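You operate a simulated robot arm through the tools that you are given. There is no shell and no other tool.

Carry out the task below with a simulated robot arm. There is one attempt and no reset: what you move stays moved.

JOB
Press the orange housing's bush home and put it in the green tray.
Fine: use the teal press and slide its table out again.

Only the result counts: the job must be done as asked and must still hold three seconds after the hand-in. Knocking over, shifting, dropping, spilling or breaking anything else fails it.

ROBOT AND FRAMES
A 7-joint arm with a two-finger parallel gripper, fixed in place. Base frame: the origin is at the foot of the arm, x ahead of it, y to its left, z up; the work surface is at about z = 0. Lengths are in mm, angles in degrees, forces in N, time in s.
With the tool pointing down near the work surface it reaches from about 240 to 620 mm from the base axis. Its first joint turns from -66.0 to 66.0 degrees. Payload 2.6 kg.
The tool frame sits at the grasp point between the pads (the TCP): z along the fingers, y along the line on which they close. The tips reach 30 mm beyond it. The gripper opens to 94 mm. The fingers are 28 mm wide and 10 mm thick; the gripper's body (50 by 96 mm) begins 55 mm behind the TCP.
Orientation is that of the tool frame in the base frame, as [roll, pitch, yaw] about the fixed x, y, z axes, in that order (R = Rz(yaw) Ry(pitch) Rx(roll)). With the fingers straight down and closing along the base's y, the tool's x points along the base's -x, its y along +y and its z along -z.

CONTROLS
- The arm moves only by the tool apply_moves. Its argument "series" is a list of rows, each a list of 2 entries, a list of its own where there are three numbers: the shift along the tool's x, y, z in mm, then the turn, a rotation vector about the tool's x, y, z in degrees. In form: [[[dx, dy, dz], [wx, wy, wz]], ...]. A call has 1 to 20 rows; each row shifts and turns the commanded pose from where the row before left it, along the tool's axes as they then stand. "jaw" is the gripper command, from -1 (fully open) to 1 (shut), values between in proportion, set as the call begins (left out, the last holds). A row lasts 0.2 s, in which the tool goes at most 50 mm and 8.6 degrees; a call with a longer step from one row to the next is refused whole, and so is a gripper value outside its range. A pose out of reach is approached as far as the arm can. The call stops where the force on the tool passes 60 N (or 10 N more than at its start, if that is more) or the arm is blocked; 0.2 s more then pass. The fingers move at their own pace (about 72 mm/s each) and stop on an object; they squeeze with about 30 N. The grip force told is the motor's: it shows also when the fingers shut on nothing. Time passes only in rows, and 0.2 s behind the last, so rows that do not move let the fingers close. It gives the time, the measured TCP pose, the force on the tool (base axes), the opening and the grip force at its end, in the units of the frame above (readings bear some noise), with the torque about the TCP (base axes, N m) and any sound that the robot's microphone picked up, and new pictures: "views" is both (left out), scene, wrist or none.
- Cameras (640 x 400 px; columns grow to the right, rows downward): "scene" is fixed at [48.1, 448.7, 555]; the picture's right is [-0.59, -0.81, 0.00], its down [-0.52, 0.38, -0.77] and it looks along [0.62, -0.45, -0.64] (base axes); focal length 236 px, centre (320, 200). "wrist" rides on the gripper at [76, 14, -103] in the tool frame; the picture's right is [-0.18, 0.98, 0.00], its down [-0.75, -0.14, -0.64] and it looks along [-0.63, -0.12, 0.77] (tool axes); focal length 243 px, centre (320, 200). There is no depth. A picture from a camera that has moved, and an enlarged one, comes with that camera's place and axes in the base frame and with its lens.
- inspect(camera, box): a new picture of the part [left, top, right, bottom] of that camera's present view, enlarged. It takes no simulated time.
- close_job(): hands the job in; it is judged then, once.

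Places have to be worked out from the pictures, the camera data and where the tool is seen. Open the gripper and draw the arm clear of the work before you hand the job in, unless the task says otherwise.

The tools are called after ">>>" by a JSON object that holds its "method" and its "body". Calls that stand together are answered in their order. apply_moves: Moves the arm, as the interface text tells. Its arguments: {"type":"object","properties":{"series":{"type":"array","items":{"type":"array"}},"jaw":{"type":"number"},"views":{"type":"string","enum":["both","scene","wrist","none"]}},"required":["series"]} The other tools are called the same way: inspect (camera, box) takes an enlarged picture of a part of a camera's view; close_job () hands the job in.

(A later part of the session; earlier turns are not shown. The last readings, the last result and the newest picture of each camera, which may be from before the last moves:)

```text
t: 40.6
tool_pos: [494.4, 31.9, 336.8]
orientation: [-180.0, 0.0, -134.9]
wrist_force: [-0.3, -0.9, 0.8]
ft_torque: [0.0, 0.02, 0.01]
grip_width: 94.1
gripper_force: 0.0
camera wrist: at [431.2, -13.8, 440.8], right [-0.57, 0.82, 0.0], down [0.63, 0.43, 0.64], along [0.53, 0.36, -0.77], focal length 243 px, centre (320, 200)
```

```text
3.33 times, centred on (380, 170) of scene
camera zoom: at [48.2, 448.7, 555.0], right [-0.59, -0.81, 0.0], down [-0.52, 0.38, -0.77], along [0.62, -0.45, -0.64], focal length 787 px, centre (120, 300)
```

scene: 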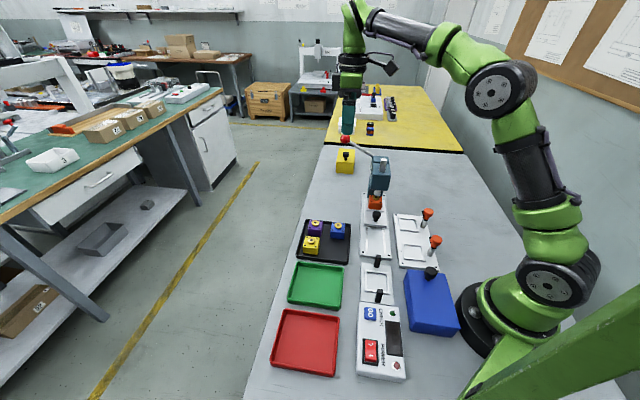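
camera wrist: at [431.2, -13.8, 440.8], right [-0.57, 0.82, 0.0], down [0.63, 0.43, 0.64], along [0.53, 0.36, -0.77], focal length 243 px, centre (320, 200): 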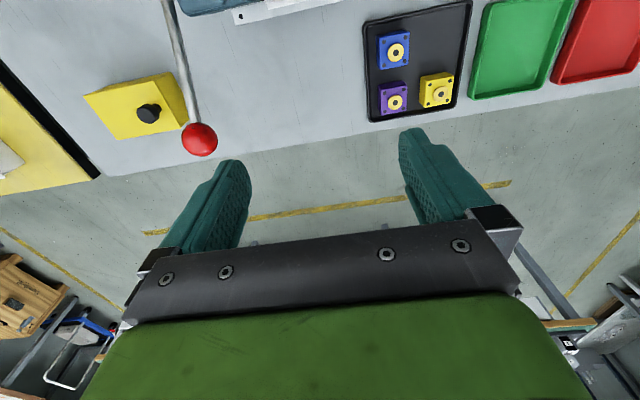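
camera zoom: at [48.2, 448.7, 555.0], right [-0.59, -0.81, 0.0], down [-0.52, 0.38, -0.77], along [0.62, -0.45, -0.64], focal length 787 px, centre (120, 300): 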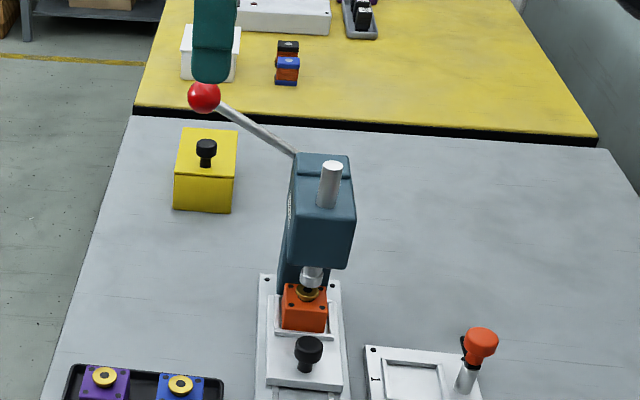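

The lever ball is at about (593, −51, 209), lever rod sloping up ~28° in the vertical plane, and the yellow box is well away from its path. I'll close the fingers and move directly above the ball to push it down from the top.

>>> {"method": "apply_moves", "body": {"series": [[[-4, -42, 0], [0, 0, 0]], [[-4, -42, 0], [0, 0, 0]], [[-4.2, -42.7, 0], [0, 0, 0]], [[0, 0, 20], [0, 0, 0]], [[0, 0, 20], [0, 0, 0]], [[0, 0, 20], [0, 0, 0]], [[0, 0, 0], [0, 0, 0]], [[0, 0, 0], [0, 0, 0]]], "jaw": 1}}

>>> {"method": "inspect", "body": {"camera": "wrist", "box": [220, 60, 420, 240]}}

>>> {"method": "inspect", "body": {"camera": "scene", "box": [310, 80, 430, 220]}}

```text
t: 42.4
tool_pos: [562.1, 2.8, 279.4]
orientation: [180.0, 0.0, -135.0]
wrist_force: [0.1, -0.6, 0.7]
ft_torque: [-0.01, -0.01, -0.02]
grip_width: 0.0
gripper_force: 30.2
out of reach, approached as far as the arm can: row 2, 3, 4, 5, 6
camera wrist: at [498.3, -41.3, 382.7], right [-0.57, 0.82, 0.0], down [0.63, 0.43, 0.64], along [0.53, 0.36, -0.77], focal length 243 px, centre (320, 200)
```

scene: 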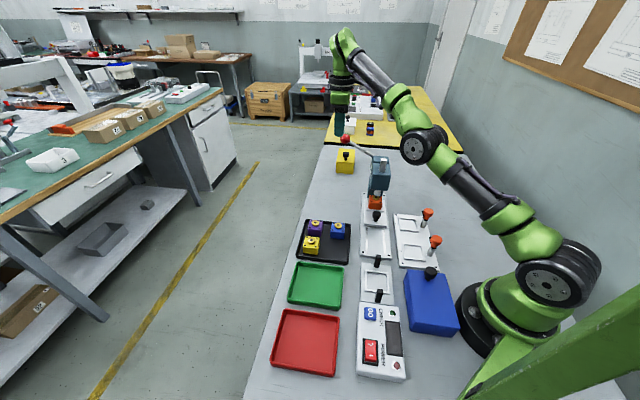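
wrist: 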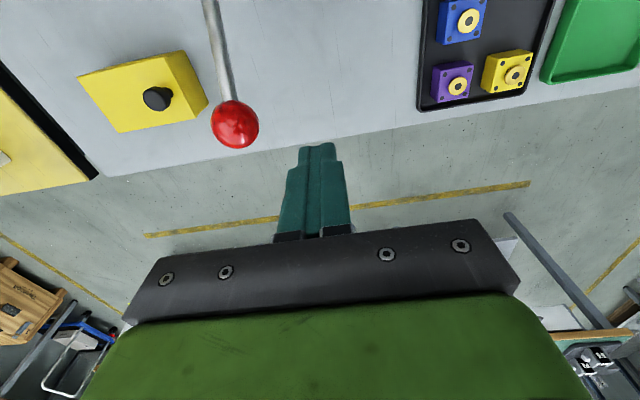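

```text
2.22 times, centred on (320, 150) of wrist
camera zoom: at [498.3, -41.3, 382.7], right [-0.57, 0.82, 0.0], down [0.63, 0.43, 0.64], along [0.53, 0.36, -0.77], focal length 539 px, centre (320, 311)
```

zoom: 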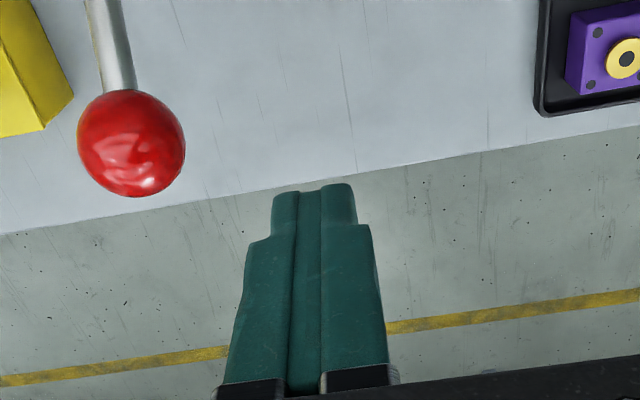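

```text
2.86 times, centred on (370, 150) of scene
camera zoom: at [48.1, 448.7, 555.0], right [-0.59, -0.81, 0.0], down [-0.52, 0.38, -0.77], along [0.62, -0.45, -0.64], focal length 674 px, centre (177, 343)
```

zoom: 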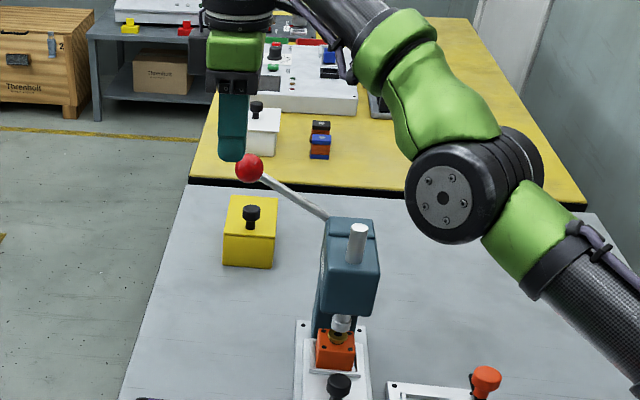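

The vertical tool can't quite reach the ball at this height, so I'll tilt the fingers outward about 15° toward the ball's side. First I'll back off a little, open the jaws and tilt, then check where the command stands.

>>> {"method": "apply_moves", "body": {"series": [[[0, 10, 0], [0, -5, 0]], [[0, 0, 0], [0, -5, 0]], [[0, 0, 0], [0, -5, 0]], [[0, 0, 0], [0, 0, 0]], [[0, 0, 0], [0, 0, 0]]], "jaw": -0.5}}

```text
t: 43.6
tool_pos: [592.5, 9.0, 298.2]
orientation: [179.9, 15.0, -135.0]
wrist_force: [-0.5, -0.2, -1.0]
ft_torque: [0.0, 0.02, -0.01]
grip_width: 70.3
gripper_force: 0.0
out of reach, approached as far as the arm can: row 1, 2, 3
camera wrist: at [511.8, -52.2, 377.8], right [-0.57, 0.82, 0.05], down [0.5, 0.3, 0.81], along [0.65, 0.49, -0.58], focal length 243 px, centre (320, 200)
```

scene: 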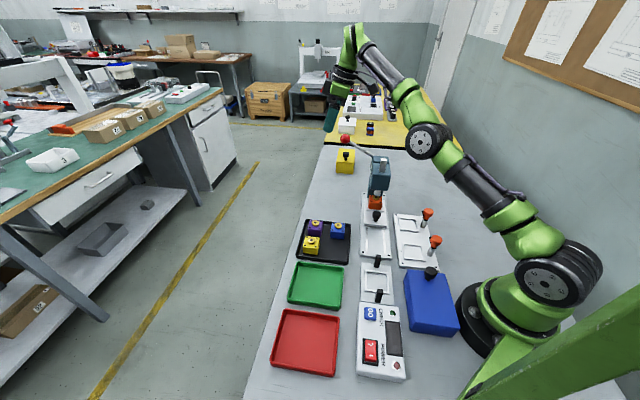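
wrist: 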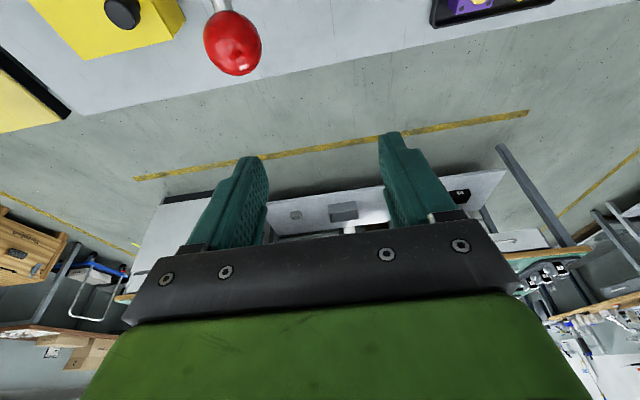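

The tilt was achieved (15° toward the ball side). Now at (592, 9, 298); I'll shift to directly above the ball while staying above its top.

>>> {"method": "apply_moves", "body": {"series": [[[12.4, -10.6, 5.2], [0, 0, 0]], [[12.4, -10.6, 5.2], [0, 0, 0]], [[12.4, -10.6, 5.2], [0, 0, 0]], [[12.4, -10.6, 5.2], [0, 0, 0]], [[0, 0, 0], [0, 0, 0]]]}}

>>> {"method": "inspect", "body": {"camera": "wrist", "box": [200, 40, 440, 240]}}

>>> {"method": "inspect", "body": {"camera": "scene", "box": [310, 80, 430, 220]}}

```text
t: 44.8
tool_pos: [600.2, -50.4, 267.3]
orientation: [-179.9, 15.0, -135.0]
wrist_force: [-0.2, -0.6, 0.0]
ft_torque: [-0.03, 0.0, 0.03]
grip_width: 70.5
gripper_force: 0.0
out of reach, approached as far as the arm can: row 1, 3
camera wrist: at [520.0, -111.5, 347.6], right [-0.57, 0.82, 0.05], down [0.5, 0.3, 0.81], along [0.65, 0.49, -0.58], focal length 243 px, centre (320, 200)
```

scene: 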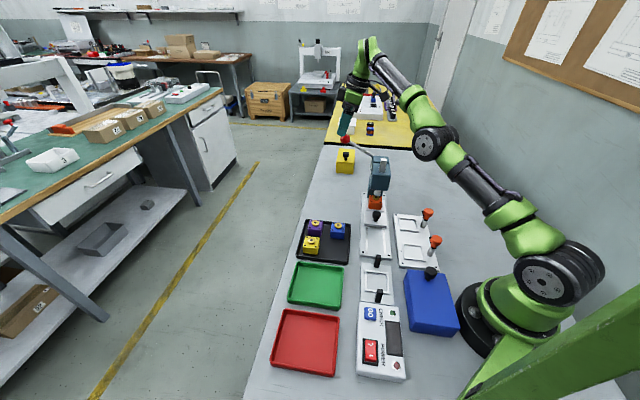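
wrist: 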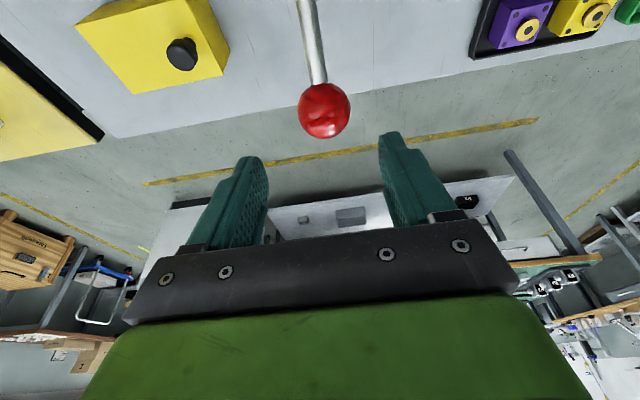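

```text
2.00 times, centred on (320, 140) of wrist
camera zoom: at [520.0, -111.5, 347.6], right [-0.57, 0.82, 0.05], down [0.5, 0.3, 0.81], along [0.65, 0.49, -0.58], focal length 485 px, centre (320, 320)
```

zoom: 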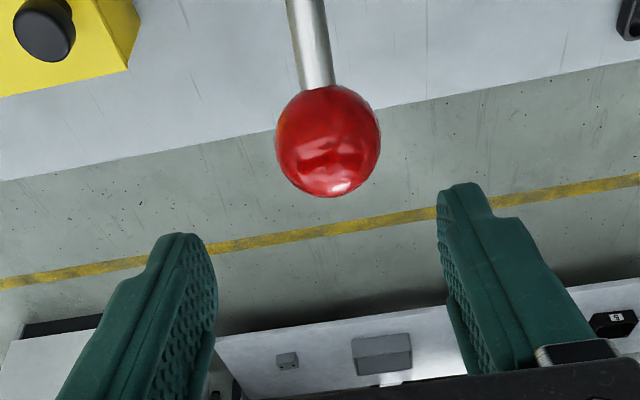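

```text
2.86 times, centred on (370, 150) of scene
camera zoom: at [48.2, 448.7, 555.0], right [-0.59, -0.81, 0.0], down [-0.52, 0.38, -0.77], along [0.62, -0.45, -0.64], focal length 674 px, centre (177, 343)
```

zoom: 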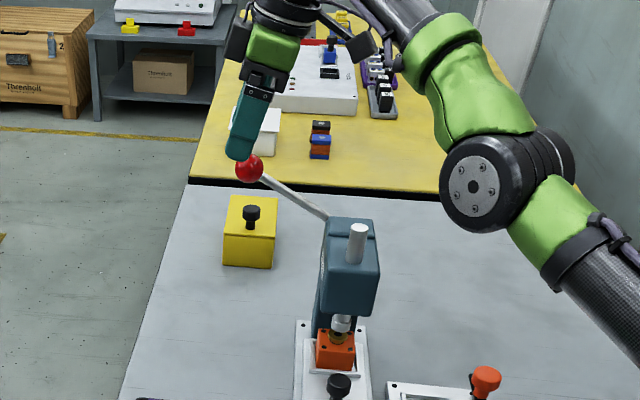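

The ball is 20 mm along tool x, 6 mm along tool y and 55 mm ahead of the TCP. I'll line up and slide down the finger axis so that the fingers straddle the ball.

>>> {"method": "apply_moves", "body": {"series": [[[10, 3, 0], [0, 0, 0]], [[10.2, 2.8, 0], [0, 0, 0]], [[0, 0, 15], [0, 0, 0]], [[0, 0, 15], [0, 0, 0]], [[0, 0, 15], [0, 0, 0]], [[0, 0, 0], [0, 0, 0]]]}}

>>> {"method": "inspect", "body": {"camera": "wrist", "box": [200, 80, 440, 240]}}

>>> {"method": "inspect", "body": {"camera": "scene", "box": [310, 80, 430, 220]}}

```text
t: 46.2
tool_pos: [613.5, -56.9, 228.7]
orientation: [179.8, 15.0, -135.0]
wrist_force: [-3.5, 4.7, 2.9]
ft_torque: [0.17, 0.13, -0.08]
grip_width: 73.6
gripper_force: 2.7
out of reach, approached as far as the arm can: row 1, 2, 3, 4, 5
camera wrist: at [533.7, -117.5, 309.7], right [-0.57, 0.82, 0.05], down [0.5, 0.3, 0.82], along [0.65, 0.49, -0.58], focal length 243 px, centre (320, 200)
```

scene: 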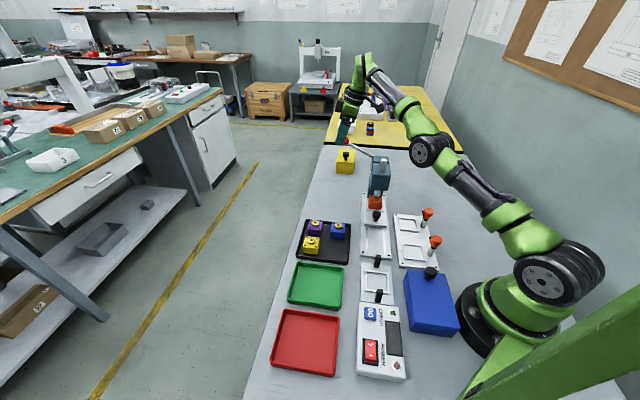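
wrist: 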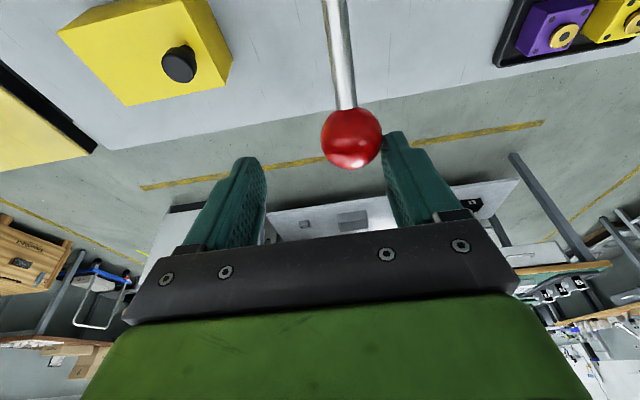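

```text
2.50 times, centred on (320, 160) of wrist
camera zoom: at [533.7, -117.5, 309.7], right [-0.57, 0.82, 0.05], down [0.5, 0.3, 0.82], along [0.65, 0.49, -0.58], focal length 606 px, centre (320, 300)
```

zoom: 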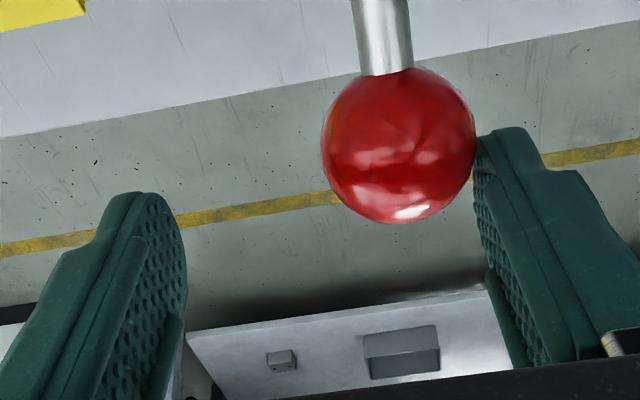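

```text
2.86 times, centred on (370, 150) of scene
camera zoom: at [48.1, 448.7, 555.0], right [-0.59, -0.81, 0.0], down [-0.52, 0.38, -0.77], along [0.62, -0.45, -0.64], focal length 674 px, centre (177, 343)
```

zoom: 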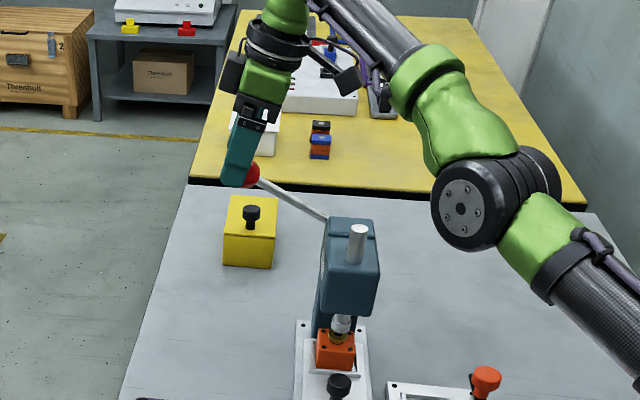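

The arm is at its reach boundary so the lateral part of the move lagged: the ball is between the fingers but 20 mm off toward the +y finger, touching it lightly (about 6 N). I'll shift inward by (12, 20) mm in tool axes to centre on it.

>>> {"method": "apply_moves", "body": {"series": [[[4, 7, 0], [0, 0, 0]], [[4, 7, 0], [0, 0, 0]], [[4, 6, 0], [0, 0, 0]], [[0, 0, 0], [0, 0, 0]]]}}

>>> {"method": "inspect", "body": {"camera": "wrist", "box": [200, 80, 440, 240]}}

```text
t: 47.2
tool_pos: [614.3, -55.5, 231.6]
orientation: [-180.0, 14.9, -135.0]
wrist_force: [-6.1, 2.3, 1.2]
ft_torque: [0.07, 0.16, 0.05]
grip_width: 73.9
gripper_force: 2.8
out of reach, approached as far as the arm can: row 1, 2, 3
camera wrist: at [533.2, -117.7, 311.1], right [-0.57, 0.82, 0.05], down [0.5, 0.3, 0.81], along [0.65, 0.49, -0.58], focal length 243 px, centre (320, 200)
```

scene: 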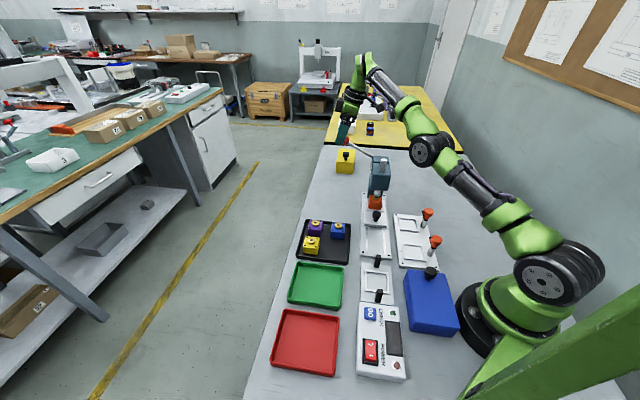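
wrist: 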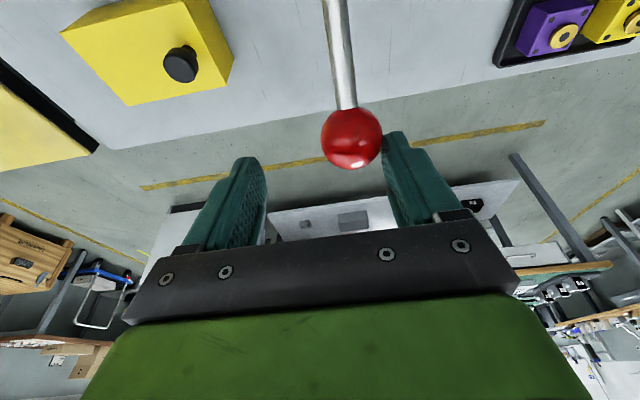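

```text
2.50 times, centred on (320, 160) of wrist
camera zoom: at [533.2, -117.7, 311.1], right [-0.57, 0.82, 0.05], down [0.5, 0.3, 0.81], along [0.65, 0.49, -0.58], focal length 606 px, centre (320, 300)
```

zoom: 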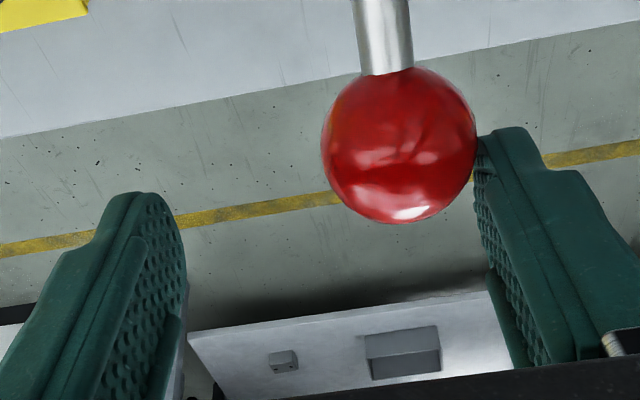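

The arm did not follow, so the commanded pose is still beyond the reach boundary. I'll retreat up along the finger axis and then inward until the arm tracks properly again.

>>> {"method": "apply_moves", "body": {"series": [[[0, 0, -25], [0, 0, 0]], [[0, 0, -25], [0, 0, 0]], [[0, 0, 0], [0, 0, 0]]], "views": "wrist"}}

```text
t: 48.0
tool_pos: [601.4, -54.8, 269.5]
orientation: [-180.0, 15.0, -134.9]
wrist_force: [0.2, 0.5, 0.5]
ft_torque: [0.02, 0.0, 0.02]
grip_width: 70.6
gripper_force: 0.2
out of reach, approached as far as the arm can: row 1, 2
camera wrist: at [520.1, -115.6, 349.5], right [-0.57, 0.82, 0.05], down [0.5, 0.3, 0.82], along [0.65, 0.49, -0.58], focal length 243 px, centre (320, 200)
```

wrist: 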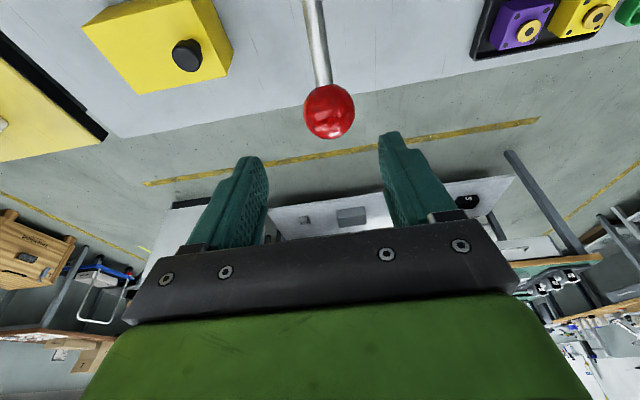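

>>> {"method": "apply_moves", "body": {"series": [[[13.7, 14.1, -3.7], [0, 0, 0]], [[13.7, 14.1, -3.7], [0, 0, 0]], [[13.7, 14.1, -3.7], [0, 0, 0]], [[13.7, 14.1, -3.7], [0, 0, 0]], [[0, 0, 0], [0, 0, 0]]], "views": "wrist"}}

```text
t: 49.2
tool_pos: [588.1, -61.0, 291.8]
orientation: [179.9, 14.9, -135.1]
wrist_force: [-0.9, -0.5, 0.8]
ft_torque: [0.0, 0.0, -0.03]
grip_width: 70.5
gripper_force: 0.1
out of reach, approached as far as the arm can: row 1, 2, 3, 4
camera wrist: at [506.1, -123.4, 372.6], right [-0.57, 0.82, 0.05], down [0.5, 0.3, 0.81], along [0.65, 0.49, -0.58], focal length 243 px, centre (320, 200)
```

wrist: 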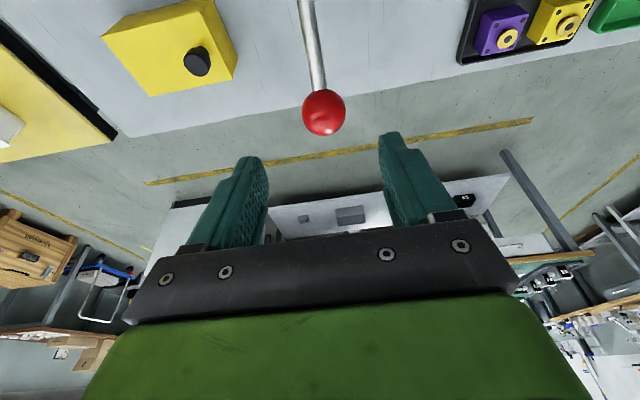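

The arm is locked in its fully stretched pose (inward pulls just slide it along the reach sphere). I'll swing left, away from the ball, then command combined down-and-inward steps to bend the elbow again.

>>> {"method": "apply_moves", "body": {"series": [[[-28, 28, 7], [0, 0, 0]], [[-28, 28, 7], [0, 0, 0]], [[-14, 14, 3.5], [0, 0, 0]], [[25.3, 14.1, 39.8], [0, 0, 0]], [[25.3, 14.1, 39.8], [0, 0, 0]], [[0, 0, 0], [0, 0, 0]]], "views": "scene"}}

```text
t: 50.6
tool_pos: [616.6, 36.1, 246.8]
orientation: [179.8, 14.9, -135.1]
wrist_force: [0.4, 0.1, -0.9]
ft_torque: [-0.03, -0.01, -0.01]
grip_width: 70.6
gripper_force: 0.0
out of reach, approached as far as the arm can: row 1, 4, 5
```

scene: 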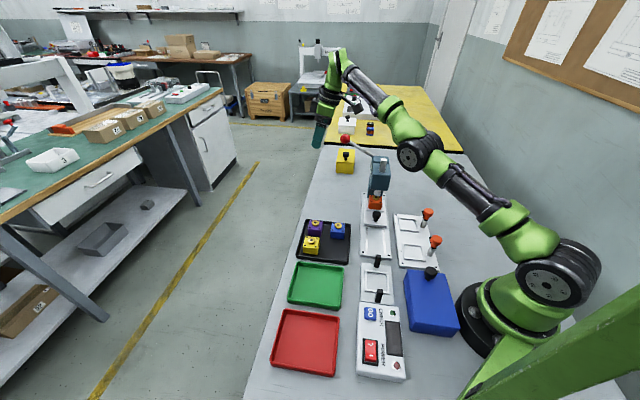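

Small sideways steps were accepted while large inward ones weren't, so I'll try many small inward steps.

>>> {"method": "apply_moves", "body": {"series": [[[2.9, 2.6, 0.7], [0, 0, 0]], [[2.9, 2.6, 0.7], [0, 0, 0]], [[2.9, 2.6, 0.7], [0, 0, 0]], [[2.9, 2.6, 0.7], [0, 0, 0]], [[2.9, 2.6, 0.7], [0, 0, 0]], [[2.9, 2.6, 0.7], [0, 0, 0]], [[2.9, 2.6, 0.7], [0, 0, 0]], [[2.9, 2.6, 0.7], [0, 0, 0]]], "views": "none"}}

```text
t: 52.4
tool_pos: [615.2, 36.7, 244.5]
orientation: [179.9, 14.9, -134.9]
wrist_force: [0.3, 0.1, -0.1]
ft_torque: [0.02, 0.0, -0.04]
grip_width: 70.9
gripper_force: 0.1
out of reach, approached as far as the arm can: row 1, 2, 3, 4, 5, 6, 7, 8
```

Pure inward steps fail at the exact singular stretch, but a sideways swing at constant x bent the elbow before. I'll swing left 160 mm and back, then try small inward steps.

>>> {"method": "apply_moves", "body": {"series": [[[-27.3, 28.3, 7.3], [0, 0, 0]], [[-27.3, 28.3, 7.3], [0, 0, 0]], [[-27.3, 28.3, 7.3], [0, 0, 0]], [[-27.3, 28.3, 7.3], [0, 0, 0]], [[27.3, -28.3, -7.3], [0, 0, 0]], [[27.3, -28.3, -7.3], [0, 0, 0]], [[27.3, -28.3, -7.3], [0, 0, 0]], [[27.3, -28.3, -7.3], [0, 0, 0]], [[2.9, 2.6, 0.7], [0, 0, 0]], [[2.9, 2.6, 0.7], [0, 0, 0]], [[2.9, 2.6, 0.7], [0, 0, 0]], [[2.9, 2.6, 0.7], [0, 0, 0]], [[0, 0, 0], [0, 0, 0]]], "views": "none"}}

```text
t: 55.2
tool_pos: [614.0, 42.5, 246.4]
orientation: [-179.9, 14.9, -135.0]
wrist_force: [0.7, -0.1, 0.8]
ft_torque: [0.02, 0.02, 0.01]
grip_width: 70.4
gripper_force: 0.1
out of reach, approached as far as the arm can: row 2, 3, 4, 5, 6, 8, 10, 11, 12
```

Results are chaotic at the singular stretch. I'll swing farther left (clear of the table edge) and lower the tool tangentially with a slight inward component, which should naturally flex the elbow.

>>> {"method": "apply_moves", "body": {"series": [[[-27.3, 28.3, 7.3], [0, 0, 0]], [[-27.3, 28.3, 7.3], [0, 0, 0]], [[3.5, -5.2, 40], [0, 0, 0]], [[3.5, -5.2, 40], [0, 0, 0]], [[3.5, -5.2, 40], [0, 0, 0]], [[0, 0, 0], [0, 0, 0]]], "views": "none"}}

```text
t: 56.6
tool_pos: [638.5, 129.7, 126.5]
orientation: [179.9, 15.0, -135.0]
wrist_force: [0.4, 0.4, 0.8]
ft_torque: [-0.01, 0.0, -0.03]
grip_width: 70.5
gripper_force: 0.0
out of reach, approached as far as the arm can: row 2
```

Now the rows were accepted. I'll ease inward with gradually growing steps.

>>> {"method": "apply_moves", "body": {"series": [[[1.6, 1.2, 0], [0, 0, 0]], [[1.6, 1.2, 0], [0, 0, 0]], [[2.4, 1.8, 0], [0, 0, 0]], [[3.2, 2.4, 0], [0, 0, 0]], [[4, 3, 0], [0, 0, 0]], [[4.8, 3.5, 0], [0, 0, 0]], [[0, 0, 0], [0, 0, 0]]], "views": "none"}}

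```text
t: 58.2
tool_pos: [618.1, 126.5, 122.0]
orientation: [179.9, 15.0, -135.0]
wrist_force: [-0.4, 1.2, 0.3]
ft_torque: [0.02, -0.02, 0.0]
grip_width: 70.4
gripper_force: 0.1
```

The arm tracks again (wrist now ~24 mm inside its reach limit). I'll move further in and up, increase the tilt to 25° to keep well inside reach, and look at the ball from there.

>>> {"method": "apply_moves", "body": {"series": [[[13.9, 7.5, -24.4], [0, 0, 0]], [[13.9, 7.5, -24.4], [0, 0, 0]], [[13.9, 7.5, -24.4], [0, 0, 0]], [[0, 0, 0], [0, -5, 0]], [[0, 0, 0], [0, -5, 0]], [[-4.1, -9.4, -31.2], [0, 0, 0]], [[-4.1, -9.4, -31.2], [0, 0, 0]], [[-4.1, -9.4, -31.2], [0, 0, 0]], [[0, 0, 0], [0, 0, 0]], [[0, 0, 0], [0, 0, 0]]]}}

```text
t: 60.4
tool_pos: [558.5, 61.7, 272.0]
orientation: [-179.9, 25.0, -135.1]
wrist_force: [0.6, -0.8, 0.1]
ft_torque: [0.0, -0.03, -0.03]
grip_width: 70.4
gripper_force: 0.0
camera wrist: at [468.6, -9.4, 334.1], right [-0.58, 0.81, 0.08], down [0.39, 0.19, 0.9], along [0.72, 0.55, -0.43], focal length 243 px, centre (320, 200)
```

scene: 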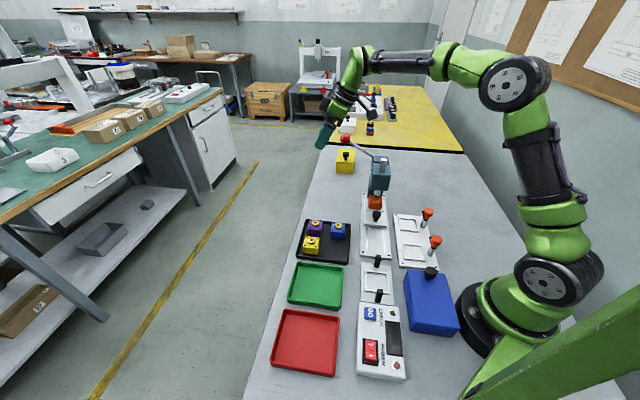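
wrist: 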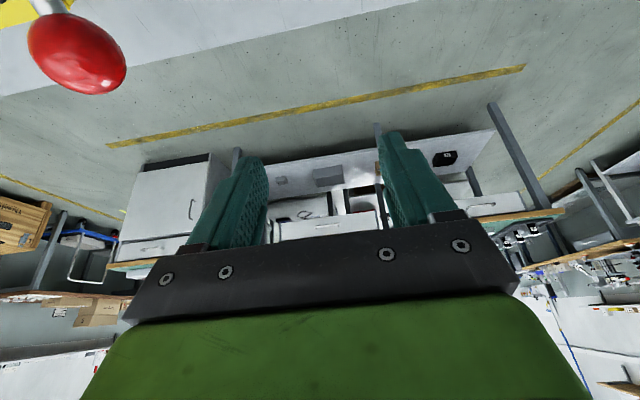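

>>> {"method": "inspect", "body": {"camera": "scene", "box": [320, 110, 420, 210]}}

```text
4.00 times, centred on (370, 160) of scene
camera zoom: at [48.1, 448.7, 555.0], right [-0.59, -0.81, 0.0], down [-0.52, 0.38, -0.77], along [0.62, -0.45, -0.64], focal length 944 px, centre (120, 360)
```

zoom: 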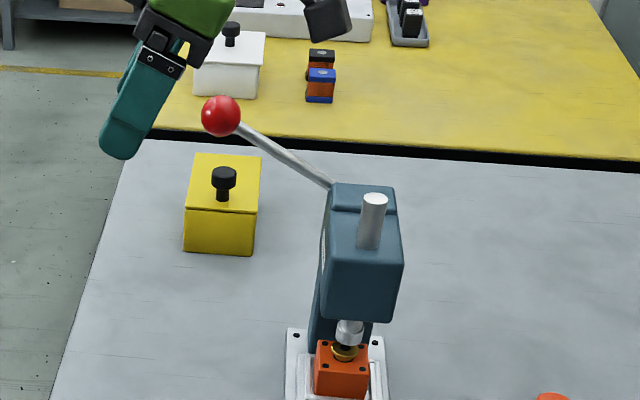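

The scene shows the ball back at its original height, so the lever is spring-returned — pushing it down from the top with closed fingers is the way. I'll close the jaws and move to a point 70 mm back from the ball along the tilted finger axis.

>>> {"method": "apply_moves", "body": {"series": [[[18.8, -25.7, -8.8], [0, 0, 0]], [[18.8, -25.7, -8.8], [0, 0, 0]], [[18.8, -25.7, -8.8], [0, 0, 0]], [[18.9, -25.6, -8.7], [0, 0, 0]], [[0, 0, 0], [0, 0, 0]], [[0, 0, 0], [0, 0, 0]]], "jaw": 1}}

>>> {"method": "inspect", "body": {"camera": "wrist", "box": [220, 60, 420, 220]}}

>>> {"method": "inspect", "body": {"camera": "scene", "box": [320, 90, 420, 210]}}

```text
t: 61.8
tool_pos: [571.9, -70.7, 269.2]
orientation: [-179.9, 24.9, -134.9]
wrist_force: [0.6, 0.4, 0.8]
ft_torque: [0.02, 0.0, -0.01]
grip_width: 0.2
gripper_force: 30.2
camera wrist: at [482.3, -141.4, 330.6], right [-0.58, 0.81, 0.08], down [0.39, 0.19, 0.9], along [0.72, 0.55, -0.43], focal length 243 px, centre (320, 200)
```

scene: 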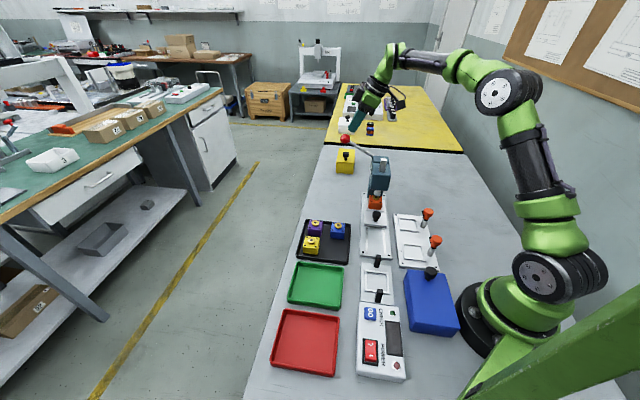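
wrist: 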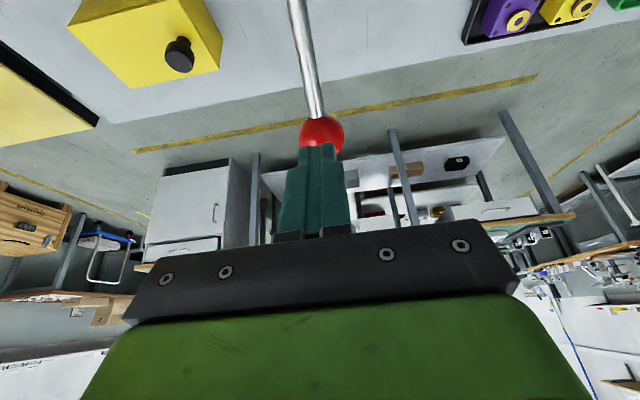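

```text
2.50 times, centred on (320, 140) of wrist
camera zoom: at [482.3, -141.4, 330.6], right [-0.58, 0.81, 0.08], down [0.39, 0.19, 0.9], along [0.72, 0.55, -0.43], focal length 606 px, centre (320, 350)
```

zoom: 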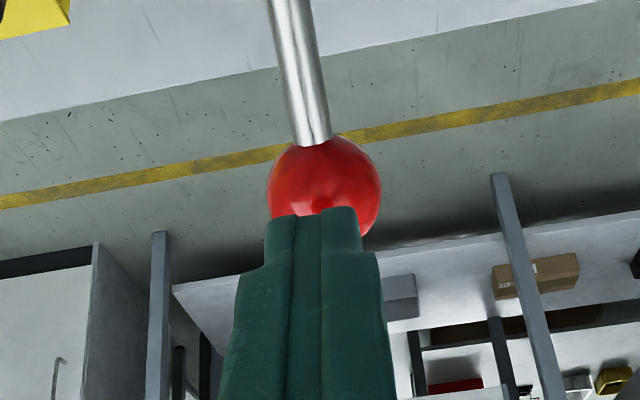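

```text
3.33 times, centred on (370, 150) of scene
camera zoom: at [48.2, 448.7, 555.0], right [-0.59, -0.81, 0.0], down [-0.52, 0.38, -0.77], along [0.62, -0.45, -0.64], focal length 787 px, centre (153, 367)
```

zoom: 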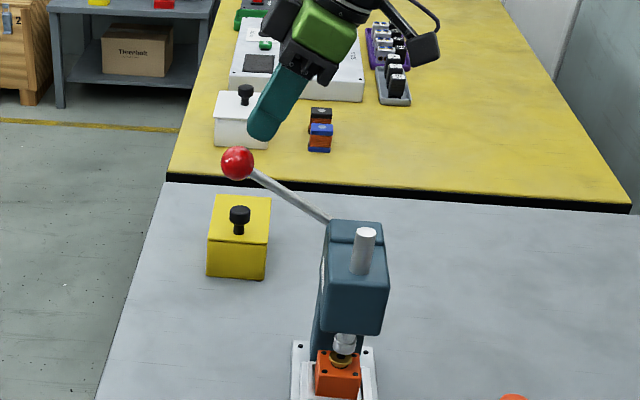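

The ball is on the tool axis (within 3 mm) and 67 mm ahead of the TCP. I'll correct, come into contact, and push along the first ~11° of the arc, watching the force.

>>> {"method": "apply_moves", "body": {"series": [[[-2.5, 0.5, 8], [0, 0, 0]], [[0, 0, 6], [0, 0, 0]], [[0, 0, 6], [0, 0, 0]], [[-0.9, 0, 9.4], [0, 1, 0]], [[-0.8, 0, 11], [0, 1.5, 0]], [[-0.5, 0, 10.9], [0, 1.5, 0]], [[0, 0, 0], [0, 0, 0]]]}}

>>> {"method": "inspect", "body": {"camera": "wrist", "box": [220, 60, 420, 220]}}

>>> {"method": "inspect", "body": {"camera": "scene", "box": [320, 90, 420, 220]}}

```text
t: 63.4
tool_pos: [589.9, -52.3, 225.5]
orientation: [-179.9, 21.0, -135.1]
wrist_force: [-1.4, 0.1, 2.0]
ft_torque: [0.08, 0.04, 0.02]
grip_width: 0.1
gripper_force: 29.4
camera wrist: at [503.4, -119.1, 295.2], right [-0.57, 0.82, 0.07], down [0.44, 0.24, 0.87], along [0.69, 0.53, -0.49], focal length 243 px, centre (320, 200)
```

scene: 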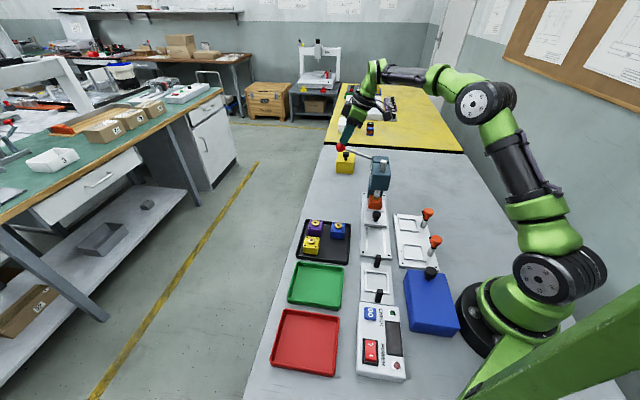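
wrist: 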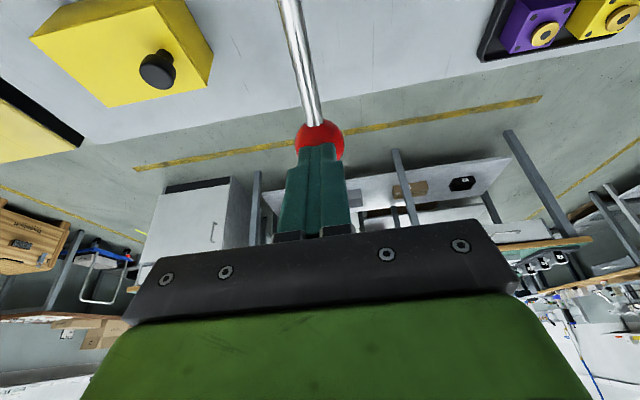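

```text
2.50 times, centred on (320, 140) of wrist
camera zoom: at [503.4, -119.1, 295.2], right [-0.57, 0.82, 0.07], down [0.44, 0.24, 0.87], along [0.69, 0.53, -0.49], focal length 606 px, centre (320, 350)
```

zoom: 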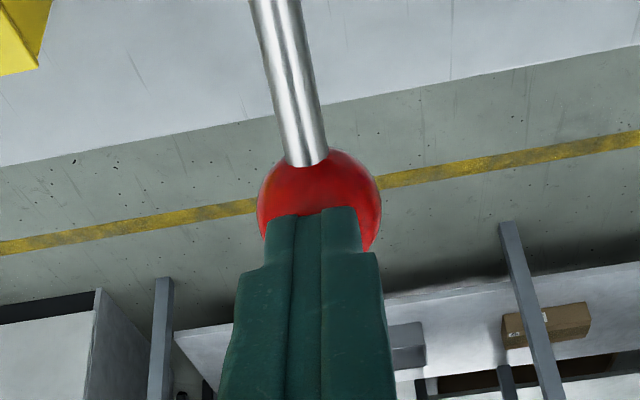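

```text
3.08 times, centred on (370, 155) of scene
camera zoom: at [48.1, 448.7, 555.0], right [-0.59, -0.81, 0.0], down [-0.52, 0.38, -0.77], along [0.62, -0.45, -0.64], focal length 726 px, centre (166, 338)
```

zoom: 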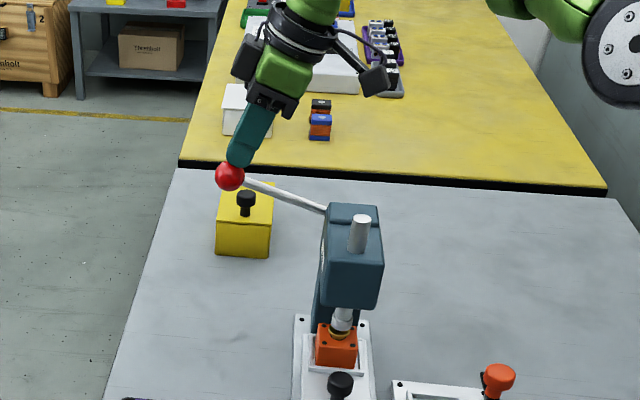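

The ball tracks the predicted arc exactly (θ ≈ 16°) with only ~2 N. Continuing along the arc to about −4°.

>>> {"method": "apply_moves", "body": {"series": [[[0.1, 0, 11], [0, 1.5, 0]], [[0.6, 0, 10.9], [0, 1.5, 0]], [[1.05, 0, 10.7], [0, 1.5, 0]], [[1.6, 0, 10.7], [0, 1.5, 0]], [[0, 0, 0], [0, 0, 0]]]}}

>>> {"method": "inspect", "body": {"camera": "scene", "box": [320, 100, 420, 230]}}

>>> {"method": "inspect", "body": {"camera": "wrist", "box": [220, 60, 420, 220]}}

```text
t: 64.6
tool_pos: [597.3, -44.9, 184.7]
orientation: [180.0, 14.8, -135.0]
wrist_force: [-0.9, -0.4, 3.8]
ft_torque: [0.04, -0.02, -0.02]
grip_width: 0.0
gripper_force: 30.4
camera wrist: at [516.4, -105.9, 264.4], right [-0.57, 0.82, 0.05], down [0.5, 0.3, 0.81], along [0.65, 0.49, -0.58], focal length 243 px, centre (320, 200)
```

scene: 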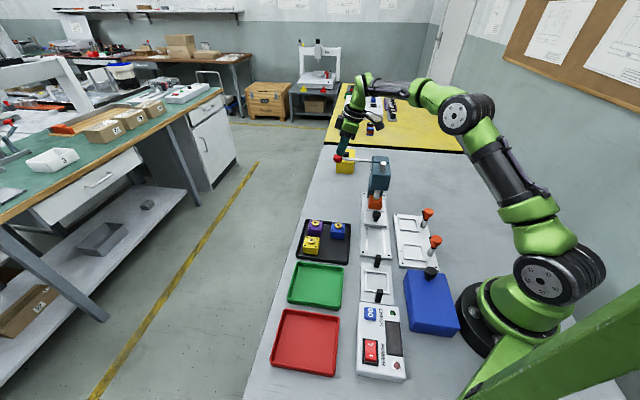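
wrist: 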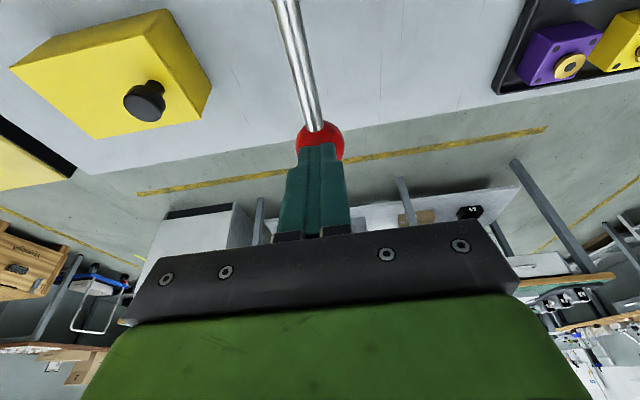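

```text
3.08 times, centred on (370, 165) of scene
camera zoom: at [48.1, 448.7, 555.0], right [-0.59, -0.81, 0.0], down [-0.52, 0.38, -0.77], along [0.62, -0.45, -0.64], focal length 726 px, centre (166, 308)
```

zoom: 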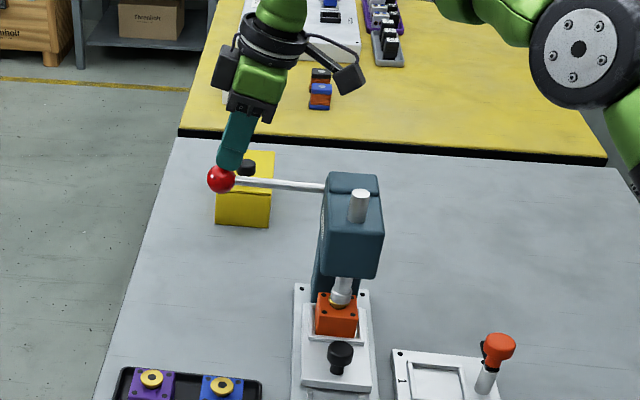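

```text
2.50 times, centred on (320, 140) of wrist
camera zoom: at [516.4, -105.9, 264.4], right [-0.57, 0.82, 0.05], down [0.5, 0.3, 0.81], along [0.65, 0.49, -0.58], focal length 606 px, centre (320, 350)
```

zoom: 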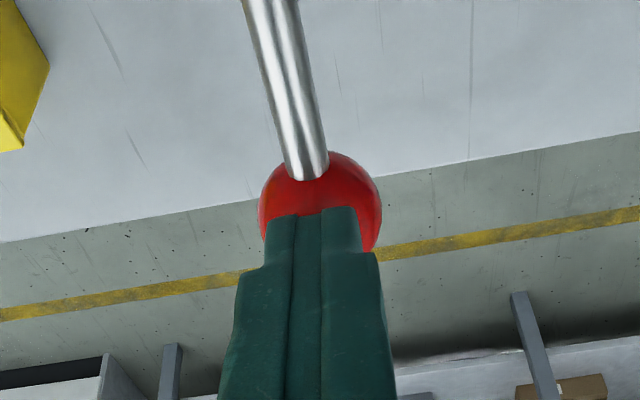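

>>> {"method": "inspect", "body": {"camera": "scene", "box": [355, 170, 395, 220]}}

>>> {"method": "apply_moves", "body": {"series": [[[2.4, 0, 10.5], [0, 1, 0]], [[2.9, 0, 10.3], [0, 1, 0]], [[3.5, 0, 10.2], [0, 1, 0]], [[0, 0, 0], [0, 0, 0]]]}}

>>> {"method": "inspect", "body": {"camera": "scene", "box": [320, 100, 420, 230]}}

>>> {"method": "inspect", "body": {"camera": "scene", "box": [355, 170, 395, 220]}}

```text
8.00 times, centred on (375, 195) of scene
camera zoom: at [48.1, 448.7, 555.0], right [-0.59, -0.81, 0.0], down [-0.52, 0.38, -0.77], along [0.62, -0.45, -0.64], focal length 1888 px, centre (-120, 240)
```

zoom: 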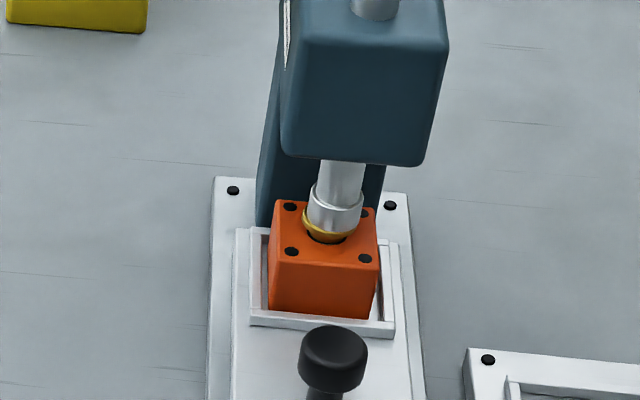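

```text
t: 65.6
tool_pos: [595.3, -45.0, 152.5]
orientation: [179.9, 12.0, -134.9]
wrist_force: [3.5, 0.8, 12.4]
ft_torque: [0.1, -0.18, -0.04]
grip_width: 0.0
gripper_force: 30.1
camera wrist: at [516.8, -103.7, 238.2], right [-0.57, 0.82, 0.04], down [0.53, 0.33, 0.79], along [0.63, 0.47, -0.62], focal length 243 px, centre (320, 200)
```

scene: 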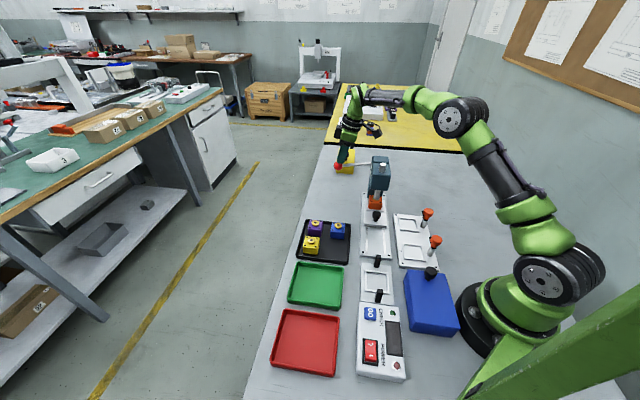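
wrist: 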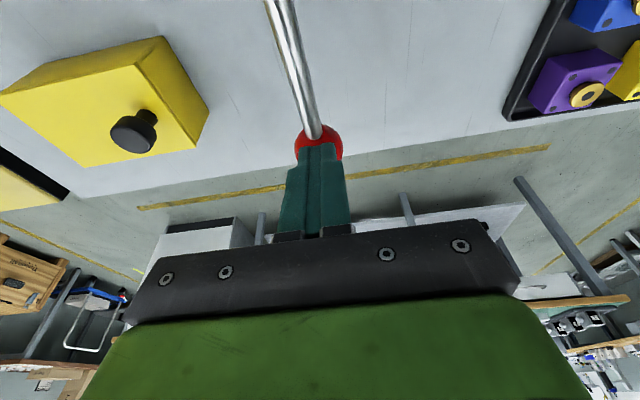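

```text
3.08 times, centred on (370, 165) of scene
camera zoom: at [48.1, 448.7, 555.0], right [-0.59, -0.81, 0.0], down [-0.52, 0.38, -0.77], along [0.62, -0.45, -0.64], focal length 726 px, centre (166, 308)
```

zoom: 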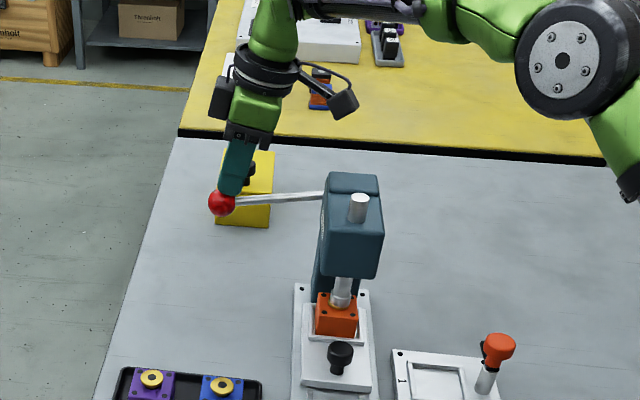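

```text
8.00 times, centred on (375, 195) of scene
camera zoom: at [48.1, 448.7, 555.0], right [-0.59, -0.81, 0.0], down [-0.52, 0.38, -0.77], along [0.62, -0.45, -0.64], focal length 1888 px, centre (-120, 240)
```

zoom: 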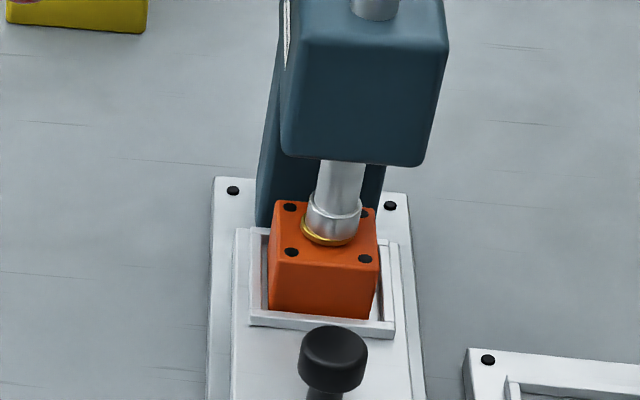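

The ram is on the bush, well aligned, and the bush has gone most of the way in at about 12 N. Continuing in smaller steps until it bottoms out.

>>> {"method": "apply_moves", "body": {"series": [[[2, 0, 5], [0, 0.5, 0]], [[2, 0, 5], [0, 0.5, 0]], [[2.2, 0, 4.8], [0, 0.5, 0]], [[0, 0, 0], [0, 0, 0]]]}}

>>> {"method": "inspect", "body": {"camera": "scene", "box": [355, 170, 395, 220]}}

>>> {"method": "inspect", "body": {"camera": "wrist", "box": [220, 60, 420, 220]}}

```text
t: 66.6
tool_pos: [594.0, -47.0, 137.3]
orientation: [-179.9, 10.4, -135.1]
wrist_force: [-5.0, 1.4, 9.7]
ft_torque: [0.07, 0.08, -0.01]
grip_width: 0.0
gripper_force: 30.4
camera wrist: at [517.9, -104.8, 224.7], right [-0.57, 0.82, 0.03], down [0.54, 0.34, 0.77], along [0.62, 0.45, -0.64], focal length 243 px, centre (320, 200)
```

scene: 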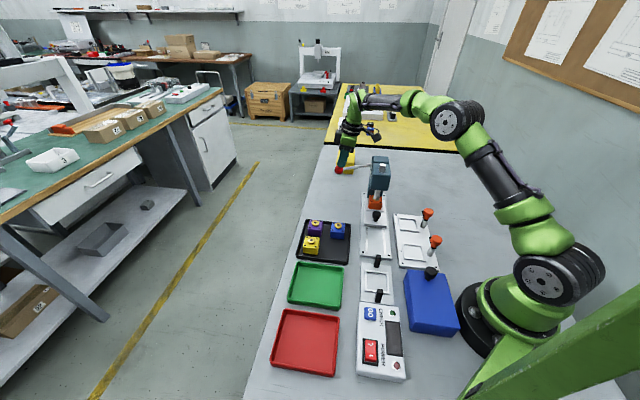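
wrist: 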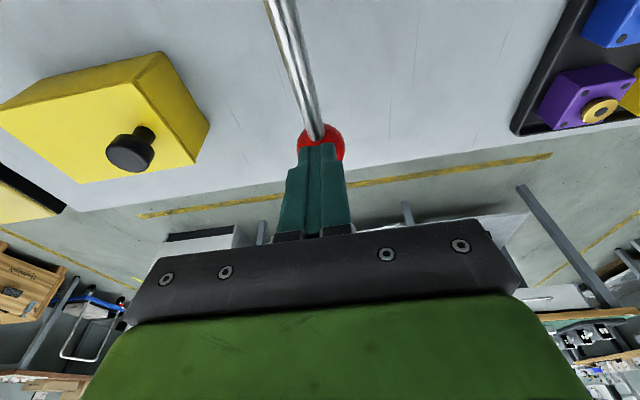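

```text
8.00 times, centred on (375, 195) of scene
camera zoom: at [48.1, 448.7, 555.0], right [-0.59, -0.81, 0.0], down [-0.52, 0.38, -0.77], along [0.62, -0.45, -0.64], focal length 1888 px, centre (-120, 240)
```

zoom: 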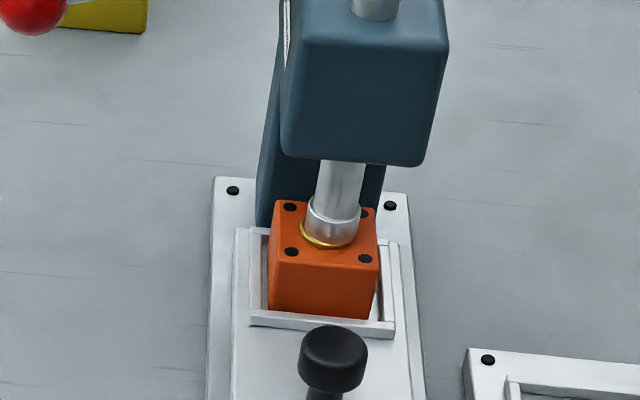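

```text
2.50 times, centred on (320, 140) of wrist
camera zoom: at [517.9, -104.8, 224.7], right [-0.57, 0.82, 0.03], down [0.54, 0.34, 0.77], along [0.62, 0.45, -0.64], focal length 606 px, centre (320, 350)
```

zoom: 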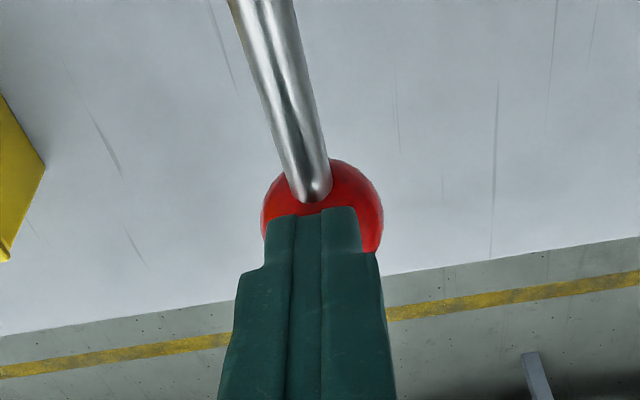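

>>> {"method": "apply_moves", "body": {"series": [[[2.2, 0, 4.8], [0, 0.5, 0]], [[2.5, 0, 4.7], [0, 0.5, 0]], [[2.5, 0, 4.7], [0, 0.5, 0]], [[0, 0, 0], [0, 0, 0]]], "views": "none"}}

>>> {"method": "inspect", "body": {"camera": "scene", "box": [355, 170, 395, 220]}}

```text
t: 67.6
tool_pos: [594.5, -48.1, 131.4]
orientation: [-179.5, 9.8, -134.9]
wrist_force: [-18.5, 9.7, 53.9]
ft_torque: [0.62, 0.37, -0.31]
grip_width: 0.0
gripper_force: 29.9
```

```text
8.00 times, centred on (375, 195) of scene
camera zoom: at [47.7, 448.7, 555.0], right [-0.59, -0.81, 0.0], down [-0.51, 0.38, -0.77], along [0.62, -0.45, -0.64], focal length 1888 px, centre (-120, 240)
```

zoom: 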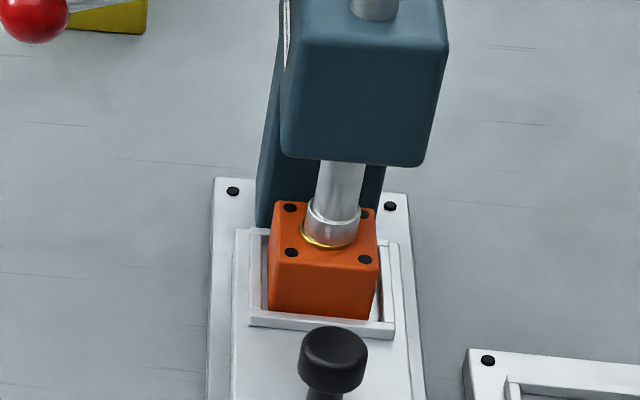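

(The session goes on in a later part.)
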